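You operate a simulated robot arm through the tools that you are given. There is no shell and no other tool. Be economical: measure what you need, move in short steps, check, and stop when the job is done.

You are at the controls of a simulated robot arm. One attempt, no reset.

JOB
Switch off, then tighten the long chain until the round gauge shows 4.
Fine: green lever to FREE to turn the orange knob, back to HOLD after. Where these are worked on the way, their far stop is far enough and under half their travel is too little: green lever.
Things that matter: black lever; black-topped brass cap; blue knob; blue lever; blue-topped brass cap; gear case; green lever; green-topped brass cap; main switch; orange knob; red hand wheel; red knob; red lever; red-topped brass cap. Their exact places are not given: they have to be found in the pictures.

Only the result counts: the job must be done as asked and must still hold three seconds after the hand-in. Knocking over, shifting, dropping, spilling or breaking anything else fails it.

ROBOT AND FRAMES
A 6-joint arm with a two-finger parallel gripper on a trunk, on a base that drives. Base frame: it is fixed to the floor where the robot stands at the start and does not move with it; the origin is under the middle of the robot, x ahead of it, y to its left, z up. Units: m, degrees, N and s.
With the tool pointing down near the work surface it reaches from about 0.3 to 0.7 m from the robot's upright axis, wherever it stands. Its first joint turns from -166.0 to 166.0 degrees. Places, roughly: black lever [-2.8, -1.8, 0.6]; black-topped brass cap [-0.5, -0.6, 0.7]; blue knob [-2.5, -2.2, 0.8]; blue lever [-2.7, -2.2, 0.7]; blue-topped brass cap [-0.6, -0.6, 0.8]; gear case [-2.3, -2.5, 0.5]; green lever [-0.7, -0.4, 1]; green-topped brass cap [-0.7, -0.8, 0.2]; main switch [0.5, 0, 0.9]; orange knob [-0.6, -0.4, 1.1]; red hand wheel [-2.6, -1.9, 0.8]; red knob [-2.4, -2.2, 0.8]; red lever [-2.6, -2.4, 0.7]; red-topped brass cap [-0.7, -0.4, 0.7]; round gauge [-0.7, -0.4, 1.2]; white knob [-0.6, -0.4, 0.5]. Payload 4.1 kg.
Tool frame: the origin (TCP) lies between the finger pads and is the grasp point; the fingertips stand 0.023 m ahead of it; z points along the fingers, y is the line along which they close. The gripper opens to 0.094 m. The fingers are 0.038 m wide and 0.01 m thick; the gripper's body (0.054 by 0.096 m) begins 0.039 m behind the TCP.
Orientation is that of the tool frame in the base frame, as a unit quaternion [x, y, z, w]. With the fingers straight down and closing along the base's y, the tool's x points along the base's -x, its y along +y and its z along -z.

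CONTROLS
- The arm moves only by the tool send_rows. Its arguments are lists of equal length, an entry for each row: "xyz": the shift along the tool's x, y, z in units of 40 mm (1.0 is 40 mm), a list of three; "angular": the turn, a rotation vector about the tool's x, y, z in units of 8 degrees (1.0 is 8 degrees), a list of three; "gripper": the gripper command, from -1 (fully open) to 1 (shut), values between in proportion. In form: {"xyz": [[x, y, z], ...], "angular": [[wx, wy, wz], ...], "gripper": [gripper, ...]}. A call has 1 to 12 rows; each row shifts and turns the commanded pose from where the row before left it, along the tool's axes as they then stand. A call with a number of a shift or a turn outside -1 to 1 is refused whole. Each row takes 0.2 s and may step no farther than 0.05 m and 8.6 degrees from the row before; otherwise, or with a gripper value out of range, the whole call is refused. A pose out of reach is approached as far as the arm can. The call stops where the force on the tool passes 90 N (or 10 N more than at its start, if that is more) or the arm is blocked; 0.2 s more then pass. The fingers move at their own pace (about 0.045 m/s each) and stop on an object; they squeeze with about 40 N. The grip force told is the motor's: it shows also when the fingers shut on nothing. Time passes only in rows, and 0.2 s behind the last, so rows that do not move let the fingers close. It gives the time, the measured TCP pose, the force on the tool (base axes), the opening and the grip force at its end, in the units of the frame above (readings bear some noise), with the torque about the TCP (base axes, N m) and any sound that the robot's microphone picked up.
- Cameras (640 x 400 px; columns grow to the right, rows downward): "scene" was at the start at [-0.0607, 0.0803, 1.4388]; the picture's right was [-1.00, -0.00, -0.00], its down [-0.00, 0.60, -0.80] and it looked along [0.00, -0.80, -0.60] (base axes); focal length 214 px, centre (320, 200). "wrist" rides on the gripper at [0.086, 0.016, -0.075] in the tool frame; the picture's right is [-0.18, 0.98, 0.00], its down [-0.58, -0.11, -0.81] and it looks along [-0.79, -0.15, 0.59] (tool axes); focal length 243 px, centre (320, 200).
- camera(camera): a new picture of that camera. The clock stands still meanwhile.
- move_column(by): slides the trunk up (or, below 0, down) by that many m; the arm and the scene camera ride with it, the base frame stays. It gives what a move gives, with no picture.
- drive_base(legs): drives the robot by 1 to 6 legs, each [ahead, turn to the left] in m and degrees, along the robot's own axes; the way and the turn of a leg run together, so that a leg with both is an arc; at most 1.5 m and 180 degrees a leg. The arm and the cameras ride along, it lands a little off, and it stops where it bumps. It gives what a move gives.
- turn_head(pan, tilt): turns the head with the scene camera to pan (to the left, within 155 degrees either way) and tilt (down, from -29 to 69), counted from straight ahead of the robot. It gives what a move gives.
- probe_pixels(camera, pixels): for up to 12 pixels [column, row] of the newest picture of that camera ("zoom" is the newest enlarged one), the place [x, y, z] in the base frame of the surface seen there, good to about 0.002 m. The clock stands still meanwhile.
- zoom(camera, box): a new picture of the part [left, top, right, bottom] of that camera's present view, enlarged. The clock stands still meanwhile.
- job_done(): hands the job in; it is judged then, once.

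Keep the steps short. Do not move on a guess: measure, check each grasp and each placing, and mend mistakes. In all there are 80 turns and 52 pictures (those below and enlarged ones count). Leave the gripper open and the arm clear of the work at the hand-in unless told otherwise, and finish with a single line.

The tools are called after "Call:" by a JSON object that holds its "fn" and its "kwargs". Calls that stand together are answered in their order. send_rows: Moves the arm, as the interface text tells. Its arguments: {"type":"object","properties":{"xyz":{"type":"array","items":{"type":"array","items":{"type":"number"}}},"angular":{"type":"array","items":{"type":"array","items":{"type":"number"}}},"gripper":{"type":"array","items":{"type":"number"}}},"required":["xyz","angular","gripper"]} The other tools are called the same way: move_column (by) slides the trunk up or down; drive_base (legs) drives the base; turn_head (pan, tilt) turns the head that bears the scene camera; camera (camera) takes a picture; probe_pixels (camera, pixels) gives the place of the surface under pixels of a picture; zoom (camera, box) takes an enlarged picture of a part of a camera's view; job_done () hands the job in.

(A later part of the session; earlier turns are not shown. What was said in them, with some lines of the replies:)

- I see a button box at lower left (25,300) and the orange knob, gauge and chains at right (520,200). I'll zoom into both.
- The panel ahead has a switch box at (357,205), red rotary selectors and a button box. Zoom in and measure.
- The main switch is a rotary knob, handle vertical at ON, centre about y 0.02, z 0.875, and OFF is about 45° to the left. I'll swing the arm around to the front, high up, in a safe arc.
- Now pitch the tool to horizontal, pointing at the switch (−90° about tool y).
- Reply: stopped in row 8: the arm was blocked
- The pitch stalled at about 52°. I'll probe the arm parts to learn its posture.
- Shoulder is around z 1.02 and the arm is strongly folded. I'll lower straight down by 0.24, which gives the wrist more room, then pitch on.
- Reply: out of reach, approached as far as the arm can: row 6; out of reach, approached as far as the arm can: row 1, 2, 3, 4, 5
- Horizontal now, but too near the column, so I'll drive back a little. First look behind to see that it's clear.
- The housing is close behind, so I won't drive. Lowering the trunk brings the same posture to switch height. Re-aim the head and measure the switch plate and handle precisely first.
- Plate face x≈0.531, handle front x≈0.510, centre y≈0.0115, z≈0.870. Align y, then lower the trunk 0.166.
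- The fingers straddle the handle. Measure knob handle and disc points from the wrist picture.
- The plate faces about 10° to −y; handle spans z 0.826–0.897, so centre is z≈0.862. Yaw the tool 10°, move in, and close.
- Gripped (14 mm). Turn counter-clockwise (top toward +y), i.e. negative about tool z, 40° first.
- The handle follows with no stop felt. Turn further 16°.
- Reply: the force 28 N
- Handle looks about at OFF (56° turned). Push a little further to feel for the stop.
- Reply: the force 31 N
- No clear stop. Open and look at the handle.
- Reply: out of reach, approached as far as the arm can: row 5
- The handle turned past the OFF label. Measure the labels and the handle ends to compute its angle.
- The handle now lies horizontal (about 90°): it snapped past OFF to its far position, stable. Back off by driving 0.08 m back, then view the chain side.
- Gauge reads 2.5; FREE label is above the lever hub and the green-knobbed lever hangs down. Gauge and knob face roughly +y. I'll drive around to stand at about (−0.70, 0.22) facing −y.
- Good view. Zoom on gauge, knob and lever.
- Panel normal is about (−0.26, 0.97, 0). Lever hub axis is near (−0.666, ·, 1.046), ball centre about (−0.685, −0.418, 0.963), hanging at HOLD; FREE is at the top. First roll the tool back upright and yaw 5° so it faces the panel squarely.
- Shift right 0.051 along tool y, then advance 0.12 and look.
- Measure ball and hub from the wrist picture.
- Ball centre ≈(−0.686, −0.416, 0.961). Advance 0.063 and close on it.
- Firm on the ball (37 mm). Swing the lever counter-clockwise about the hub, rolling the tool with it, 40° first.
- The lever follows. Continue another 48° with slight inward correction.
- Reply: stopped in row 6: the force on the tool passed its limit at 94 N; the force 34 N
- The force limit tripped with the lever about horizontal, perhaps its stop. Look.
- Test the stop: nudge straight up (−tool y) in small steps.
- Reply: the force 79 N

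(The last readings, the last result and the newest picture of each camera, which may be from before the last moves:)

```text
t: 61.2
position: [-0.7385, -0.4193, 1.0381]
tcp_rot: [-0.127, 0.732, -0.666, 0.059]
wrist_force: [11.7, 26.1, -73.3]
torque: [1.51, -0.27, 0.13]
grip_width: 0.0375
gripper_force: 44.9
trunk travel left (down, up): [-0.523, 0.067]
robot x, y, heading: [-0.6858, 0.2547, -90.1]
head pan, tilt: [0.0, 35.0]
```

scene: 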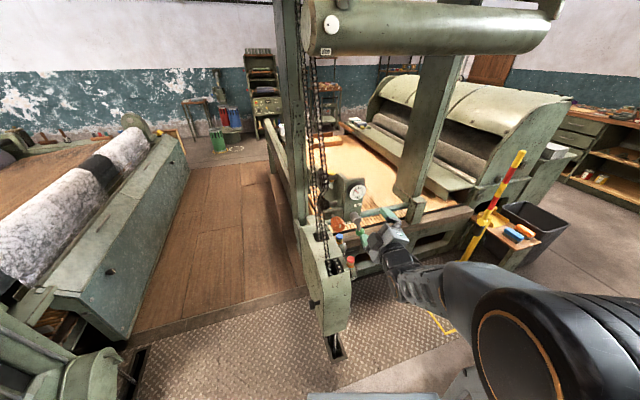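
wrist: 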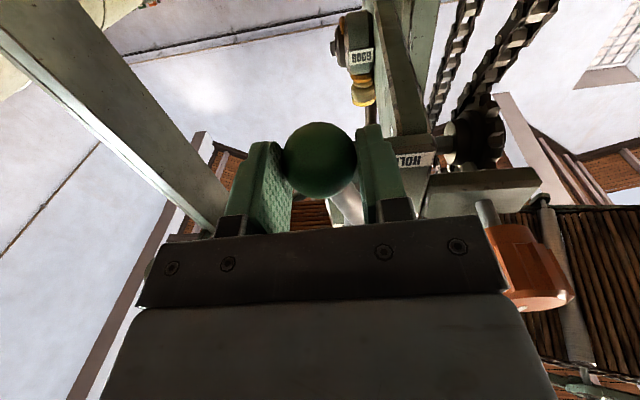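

Firm stop: 73 N with no motion, so the lever is at its far stop (FREE). Ease off, open, and back away.

Call:
{"fn": "send_rows", "kwargs": {"xyz": [[0, 0.3, 0], [0, 0, 0], [0, 0, 0], [0, 0, 0], [0, 0, 0], [0, 0, -0.9], [0, 0, -0.9], [0, 0, -0.9]], "angular": [[0, 0, 0.6], [0, 0, 0], [0, 0, 0], [0, 0, 0], [0, 0, 0], [0, 0, 0], [0, 0, 0], [0, 0, 0]], "gripper": [0.9, -0.2, -0.2, -0.2, -0.2, -0.2, -0.2, -0.2]}}

Call:
{"fn": "zoom", "kwargs": {"camera": "scene", "box": [315, 178, 395, 250]}}

Call:
{"fn": "probe_pixels", "kwargs": {"camera": "zoom", "pixels": [[105, 200], [140, 230], [150, 300], [115, 260], [230, 280], [245, 268], [208, 240], [270, 265], [240, 215], [350, 225], [375, 220], [235, 300]]}}

```text
t: 63.0
position: [-0.7705, -0.3192, 1.0563]
tcp_rot: [-0.1, 0.718, -0.683, 0.086]
wrist_force: [0.1, -0.3, -1.1]
torque: [-0.02, 0.01, -0.01]
grip_width: 0.0561
gripper_force: 0.1
trunk travel left (down, up): [-0.523, 0.067]
robot x, y, heading: [-0.6841, 0.2573, -89.7]
head pan, tilt: [0.0, 35.0]
```

```text
5.56 times, centred on (355, 214) of scene
```

zoom: 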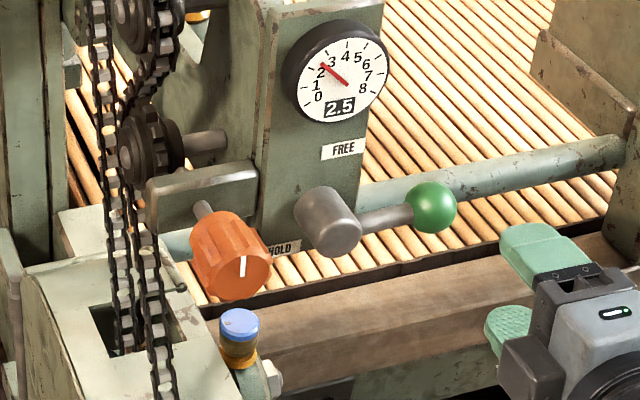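

```text
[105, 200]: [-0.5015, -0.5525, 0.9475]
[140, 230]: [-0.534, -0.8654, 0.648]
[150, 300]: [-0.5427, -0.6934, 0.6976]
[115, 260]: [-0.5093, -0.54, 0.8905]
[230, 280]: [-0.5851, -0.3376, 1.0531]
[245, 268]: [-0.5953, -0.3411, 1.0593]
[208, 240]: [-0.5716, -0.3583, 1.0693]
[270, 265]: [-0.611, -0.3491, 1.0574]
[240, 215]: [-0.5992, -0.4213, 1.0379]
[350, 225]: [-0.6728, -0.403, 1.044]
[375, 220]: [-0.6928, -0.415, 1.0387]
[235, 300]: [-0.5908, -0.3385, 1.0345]
```

Lever stays at FREE. Knob face centre ≈(−0.594, −0.340, 1.050), chains far enough behind. Move sideways in front of the knob, then look.

Call:
{"fn": "send_rows", "kwargs": {"xyz": [[-1, 0.06, 0], [-1, 0, 0], [-1, 0, 0], [-1, 0, 0], [-0.13, 0, 0.5]], "angular": [[0, 0, 0], [0, 0, 0], [0, 0, 0], [0, 0, 0], [0, 0, 0]], "gripper": [-0.6, -0.6, -0.6, -0.6, -0.6]}}

Call:
{"fn": "camera", "kwargs": {"camera": "wrist"}}

```text
t: 64.2
position: [-0.6076, -0.2965, 1.0494]
tcp_rot: [-0.099, 0.719, -0.683, 0.086]
wrist_force: [0.1, 0.2, 0.3]
torque: [-0.01, -0.01, -0.03]
grip_width: 0.0752
gripper_force: 0.1
trunk travel left (down, up): [-0.523, 0.067]
robot x, y, heading: [-0.6875, 0.2558, -89.9]
head pan, tilt: [0.0, 35.0]
```

```text
20 pictures are left
```

wrist: 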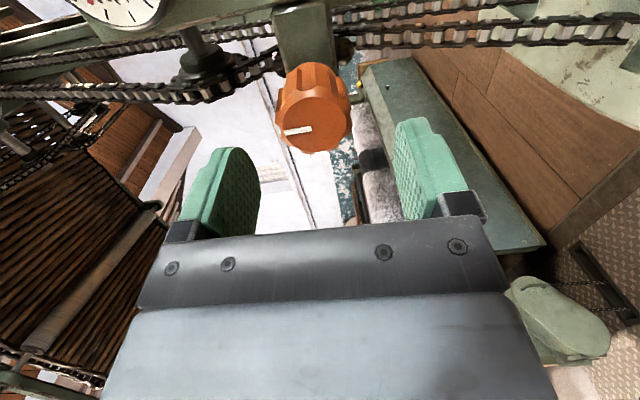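

Call:
{"fn": "probe_pixels", "kwargs": {"camera": "wrist", "pixels": [[311, 126], [280, 128], [345, 135], [320, 150], [300, 75], [345, 90], [278, 90]]}}

```text
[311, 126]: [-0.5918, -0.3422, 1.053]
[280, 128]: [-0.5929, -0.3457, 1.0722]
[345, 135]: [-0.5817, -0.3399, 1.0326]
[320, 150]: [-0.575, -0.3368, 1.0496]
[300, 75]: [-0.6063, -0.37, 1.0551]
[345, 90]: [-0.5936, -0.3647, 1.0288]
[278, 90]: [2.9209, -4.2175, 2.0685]
```

Advance 0.057 onto the knob and close.

Call:
{"fn": "send_rows", "kwargs": {"xyz": [[-0.02, -0.06, 0.71], [-0.025, -0.055, 0.71], [0, 0, 0], [0, 0, 0], [0, 0, 0], [0, 0, 0]], "angular": [[0, 0, 0], [0, 0, 0], [0, 0, 0], [0, 0, 0], [0, 0, 0], [0, 0, 0]], "gripper": [-0.6, -0.6, 1, 1, 1, 1]}}

```text
t: 65.6
position: [-0.5901, -0.3501, 1.0522]
tcp_rot: [-0.099, 0.719, -0.683, 0.086]
wrist_force: [0.5, 1.5, -3.3]
torque: [-1.28, -0.38, -0.06]
grip_width: 0.0489
gripper_force: 45.0
trunk travel left (down, up): [-0.523, 0.067]
robot x, y, heading: [-0.6868, 0.2601, -90.0]
head pan, tilt: [0.0, 35.0]
```

Gripped (49 mm). Turn clockwise 24° (positive about tool z) and read the gauge.

Call:
{"fn": "send_rows", "kwargs": {"xyz": [[0, 0, 0], [0, 0, 0], [0, 0, 0], [0, 0, 0]], "angular": [[0, 0, 1], [0, 0, 1], [0, 0, 1], [0, 0, 0]], "gripper": [1, 1, 1, 1]}}

Call:
{"fn": "zoom", "kwargs": {"camera": "scene", "box": [315, 178, 395, 250]}}

```text
t: 66.6
position: [-0.5905, -0.3507, 1.0514]
tcp_rot: [0.055, 0.724, -0.649, 0.227]
wrist_force: [-1.8, -10.6, -1.9]
torque: [-1.34, -0.42, -0.15]
grip_width: 0.0485
gripper_force: 45.1
trunk travel left (down, up): [-0.523, 0.067]
robot x, y, heading: [-0.6825, 0.2557, -89.9]
head pan, tilt: [0.0, 35.0]
```

```text
5.56 times, centred on (355, 214) of scene
```

zoom: 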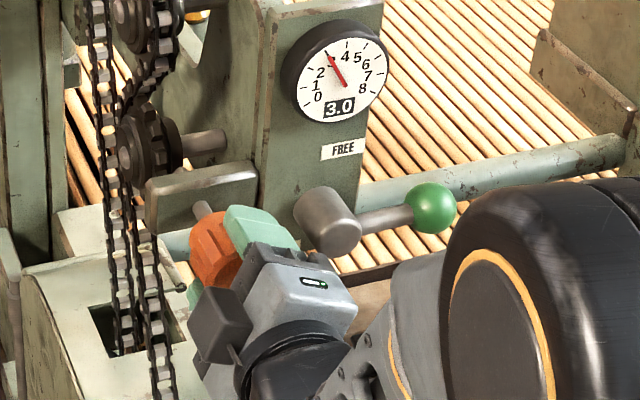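

Gauge rose 2.5→3.0 for 24°. Turn 40° more and check.

Call:
{"fn": "send_rows", "kwargs": {"xyz": [[0, 0, 0], [0, 0, 0], [0, 0, 0], [0, 0, 0], [0, 0, 0], [0, 0, 0]], "angular": [[0, 0, 1], [0, 0, 1], [0, 0, 1], [0, 0, 1], [0, 0, 1], [0, 0, 0]], "gripper": [1, 1, 1, 1, 1, 1]}}

Call:
{"fn": "zoom", "kwargs": {"camera": "scene", "box": [345, 178, 375, 198]}}

```text
t: 68.0
position: [-0.5898, -0.35, 1.051]
tcp_rot: [0.298, 0.663, -0.532, 0.435]
wrist_force: [-5.8, -7.9, 5.7]
torque: [1.15, 0.36, 1.27]
grip_width: 0.048
gripper_force: 45.3
trunk travel left (down, up): [-0.523, 0.067]
robot x, y, heading: [-0.688, 0.2573, -90.2]
head pan, tilt: [0.0, 35.0]
```

```text
16.00 times, centred on (360, 188) of scene
```

zoom: 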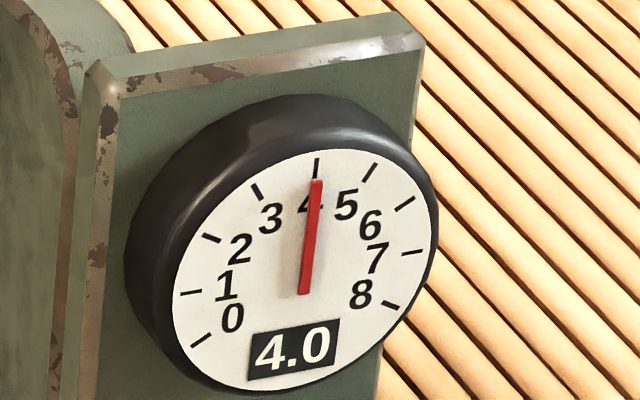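

Gauge shows 4.0. Open and retreat straight back, then check the gauge.

Call:
{"fn": "send_rows", "kwargs": {"xyz": [[0, 0, 0], [0, 0, 0], [0, 0, 0], [0, 0, 0], [0, 0, -0.9], [0, 0, -0.9]], "angular": [[0, 0, 0], [0, 0, 0], [0, 0, 0], [0, 0, 0], [0, 0, 0], [0, 0, 0]], "gripper": [-0.7, -0.7, -0.7, -0.7, -0.7, -0.7]}}

Call:
{"fn": "zoom", "kwargs": {"camera": "scene", "box": [325, 178, 385, 230]}}

```text
t: 69.4
position: [-0.6097, -0.2809, 1.0565]
tcp_rot: [0.297, 0.662, -0.533, 0.434]
wrist_force: [-1.0, 0.4, 0.0]
torque: [0.0, -0.01, 0.01]
grip_width: 0.0798
gripper_force: 0.0
trunk travel left (down, up): [-0.523, 0.067]
robot x, y, heading: [-0.6837, 0.2583, -90.3]
head pan, tilt: [0.0, 35.0]
```

```text
7.69 times, centred on (355, 204) of scene
```

zoom: 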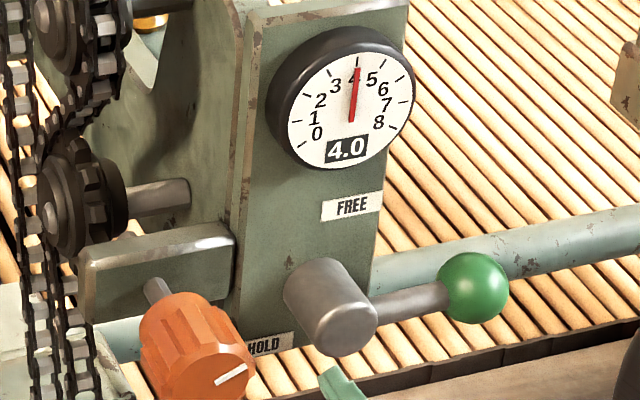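

Still 4.0. Now the lever back to HOLD: roll to −90°, move right in front of the ball, and look.

Call:
{"fn": "send_rows", "kwargs": {"xyz": [[0, 0, 0], [0, 0, 0], [0, 0, 0], [0, 0, 0], [0, 0, 0], [0, 0, 0], [0, 0, 0], [0, 0, 0]], "angular": [[0, 0, -1], [0, 0, -1], [0, 0, -1], [0, 0, -1], [0, 0, -1], [0, 0, -1], [0, 0, -1], [0, 0, -1]], "gripper": [-0.7, -0.7, -0.7, -0.7, -0.7, -0.7, -0.7, -0.7]}}

Call:
{"fn": "send_rows", "kwargs": {"xyz": [[1, 0.34, 0], [1, 0, 0], [1, 0, 0], [1, 0, 0], [0.03, 0, 1]], "angular": [[0, 0, 0], [0, 0, 0], [0, 0, 0], [0, 0, 0], [0, 0, 0]], "gripper": [-0.7, -0.7, -0.7, -0.7, -0.7]}}

Call:
{"fn": "camera", "kwargs": {"camera": "wrist"}}

```text
t: 71.2
position: [-0.607, -0.2789, 1.054]
tcp_rot: [-0.1, 0.72, -0.681, 0.086]
wrist_force: [0.4, 0.4, 0.8]
torque: [0.04, 0.03, 0.04]
grip_width: 0.08
gripper_force: 0.1
trunk travel left (down, up): [-0.523, 0.067]
robot x, y, heading: [-0.686, 0.2547, -89.7]
head pan, tilt: [0.0, 35.0]
```

```text
t: 72.4
position: [-0.7537, -0.3566, 1.0381]
tcp_rot: [-0.1, 0.719, -0.682, 0.087]
wrist_force: [0.3, -0.5, 0.5]
torque: [-0.05, -0.02, -0.04]
grip_width: 0.08
gripper_force: 0.0
trunk travel left (down, up): [-0.523, 0.067]
robot x, y, heading: [-0.6859, 0.2582, -89.9]
head pan, tilt: [0.0, 35.0]
```

```text
16 pictures are left
```

wrist: 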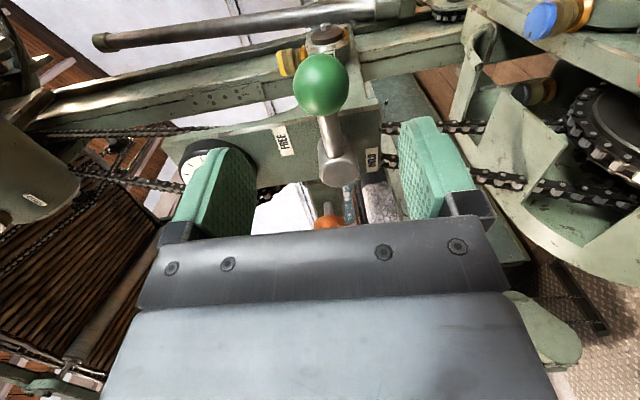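

Call:
{"fn": "probe_pixels", "kwargs": {"camera": "wrist", "pixels": [[321, 84], [297, 84], [345, 84], [321, 60], [321, 107], [340, 172]]}}

```text
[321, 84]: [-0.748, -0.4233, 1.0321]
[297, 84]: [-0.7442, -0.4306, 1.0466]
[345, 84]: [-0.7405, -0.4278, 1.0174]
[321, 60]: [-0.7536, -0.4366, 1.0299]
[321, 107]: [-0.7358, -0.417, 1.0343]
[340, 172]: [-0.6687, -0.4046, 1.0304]
```

Ball centre ≈(−0.732, −0.430, 1.032); refined hub u,z ≈(0.7435, 1.033), radius 0.074. Advance and close.

Call:
{"fn": "send_rows", "kwargs": {"xyz": [[-0.03, 0.03, 0.87], [-0.03, 0.03, 0.87], [0, 0, 0], [0, 0, 0], [0, 0, 0], [0, 0, 0], [0, 0, 0]], "angular": [[0, 0, 0], [0, 0, 0], [0, 0, 0], [0, 0, 0], [0, 0, 0], [0, 0, 0], [0, 0, 0]], "gripper": [-0.7, -0.7, 1, 1, 1, 1, 1]}}

Call:
{"fn": "send_rows", "kwargs": {"xyz": [[-0.018, 0.258, 0], [-0.018, 0.258, 0], [-0.018, 0.258, 0], [-0.018, 0.258, 0], [-0.018, 0.258, 0], [-0.018, 0.258, 0]], "angular": [[0, 0, 1], [0, 0, 1], [0, 0, 1], [0, 0, 1], [0, 0, 1], [0, 0, 1]], "gripper": [1, 1, 1, 1, 1, 1]}}

```text
t: 74.0
position: [-0.7339, -0.4233, 1.0339]
tcp_rot: [-0.1, 0.719, -0.682, 0.085]
wrist_force: [1.2, -2.1, -1.1]
torque: [-0.04, 0.06, -0.06]
grip_width: 0.0372
gripper_force: 44.8
trunk travel left (down, up): [-0.523, 0.067]
robot x, y, heading: [-0.6866, 0.2646, -89.9]
head pan, tilt: [0.0, 35.0]
```

```text
t: 75.4
position: [-0.7128, -0.4166, 0.9792]
tcp_rot: [0.204, 0.697, -0.587, 0.357]
wrist_force: [-11.9, -1.1, 0.7]
torque: [0.22, -0.47, -0.14]
grip_width: 0.0371
gripper_force: 44.9
trunk travel left (down, up): [-0.523, 0.067]
robot x, y, heading: [-0.6874, 0.2583, -89.8]
head pan, tilt: [0.0, 35.0]
```

Moving well. Continue to the HOLD stop.

Call:
{"fn": "send_rows", "kwargs": {"xyz": [[-0.018, 0.258, 0], [-0.018, 0.258, 0], [-0.018, 0.258, 0], [-0.018, 0.258, 0]], "angular": [[0, 0, 1], [0, 0, 1], [0, 0, 1], [0, 0, 1]], "gripper": [1, 1, 1, 1]}}

Call:
{"fn": "zoom", "kwargs": {"camera": "scene", "box": [315, 178, 395, 250]}}

```text
t: 76.4
position: [-0.687, -0.4077, 0.9662]
tcp_rot: [0.391, 0.608, -0.472, 0.505]
wrist_force: [-45.2, -15.4, 14.6]
torque: [0.42, 0.81, -0.51]
grip_width: 0.0374
gripper_force: 44.4
trunk travel left (down, up): [-0.523, 0.067]
robot x, y, heading: [-0.6856, 0.2571, -90.4]
head pan, tilt: [0.0, 35.0]
```

```text
5.56 times, centred on (355, 214) of scene
```

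zoom: 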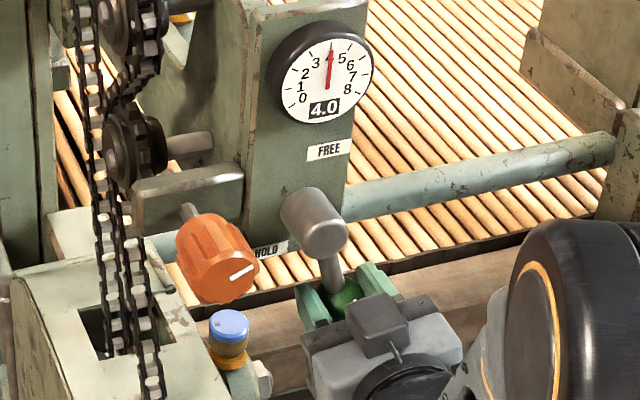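

At the HOLD stop (45 N resisting, position same as originally). Gauge 4.0. Release and retreat.

Call:
{"fn": "send_rows", "kwargs": {"xyz": [[0, -0.1, 0], [0, 0, 0], [0, 0, 0], [0, 0, 0], [0, 0, 0], [0, 0, -0.9], [0, 0, -0.9], [0, 0, -0.9], [0, 0, -0.9]], "angular": [[0, 0, 0], [0, 0, 0], [0, 0, 0], [0, 0, 0], [0, 0, 0], [0, 0, 0], [0, 0, 0], [0, 0, 0], [0, 0, 0]], "gripper": [1, -0.6, -0.6, -0.6, -0.6, -0.6, -1, -1, -1]}}

Call:
{"fn": "zoom", "kwargs": {"camera": "scene", "box": [315, 178, 395, 250]}}

Call:
{"fn": "turn_head", "kwargs": {"pan": 70, "tilt": 30}}

Call:
{"fn": "camera", "kwargs": {"camera": "scene"}}

```text
t: 78.4
position: [-0.7165, -0.2656, 0.9705]
tcp_rot: [0.386, 0.615, -0.468, 0.504]
wrist_force: [0.3, -0.7, -0.7]
torque: [-0.01, 0.02, -0.02]
grip_width: 0.0941
gripper_force: 0.1
trunk travel left (down, up): [-0.523, 0.067]
robot x, y, heading: [-0.6861, 0.2593, -90.0]
head pan, tilt: [0.0, 35.0]
```

```text
5.56 times, centred on (355, 214) of scene
```

zoom: 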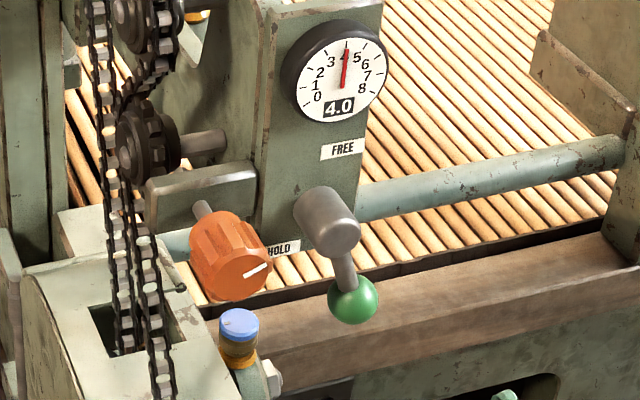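

```text
t: 79.8
position: [-0.7161, -0.2658, 0.9695]
tcp_rot: [0.385, 0.615, -0.467, 0.504]
wrist_force: [0.7, -0.1, -0.3]
torque: [-0.05, 0.03, -0.04]
grip_width: 0.0942
gripper_force: 0.1
trunk travel left (down, up): [-0.523, 0.067]
robot x, y, heading: [-0.6855, 0.2585, -90.0]
head pan, tilt: [70.0, 30.0]
```

```text
13 pictures are left
```

scene: 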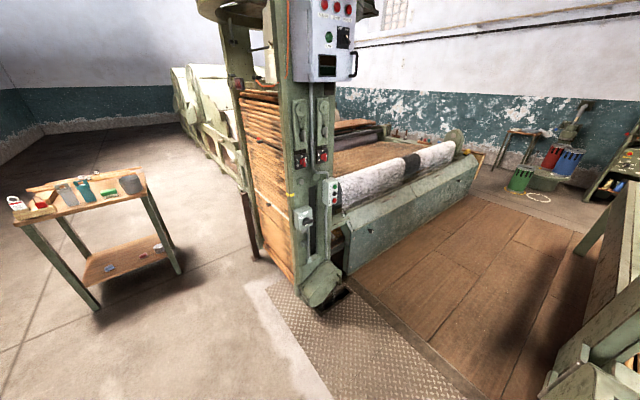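

Lever at HOLD, gauge 4.0. Zoom on the switch once more.

Call:
{"fn": "zoom", "kwargs": {"camera": "scene", "box": [285, 200, 325, 260]}}

Call:
{"fn": "zoom", "kwargs": {"camera": "scene", "box": [285, 0, 365, 90]}}

```text
6.67 times, centred on (305, 230) of scene
```

zoom: 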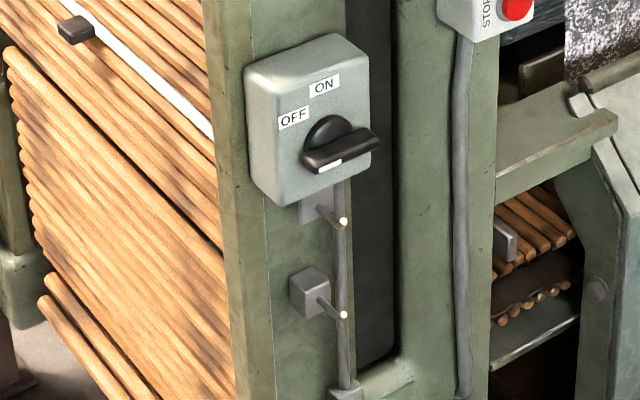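

```text
4.44 times, centred on (325, 45) of scene
```

zoom: 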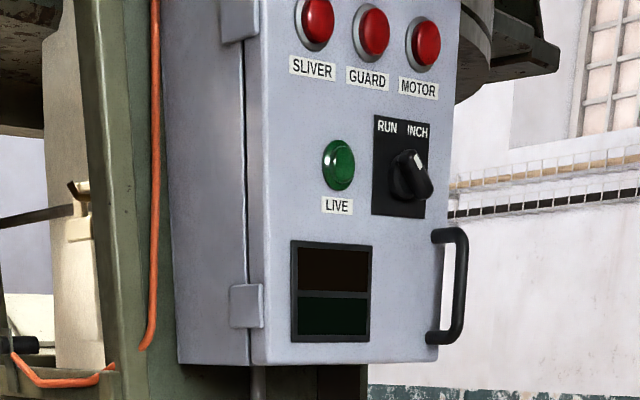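

The switch stays at its far (OFF) end with the LIVE lamp dark, the lever is at HOLD, the gauge shows 4.0, and the arm is clear and open. Handing in.

Call:
{"fn": "job_done", "kwargs": {}}

```text
The job is handed in.
```

I switched off the main switch, tightened the long chain with the orange knob until the gauge read 4.0, and set the green lever back to HOLD.
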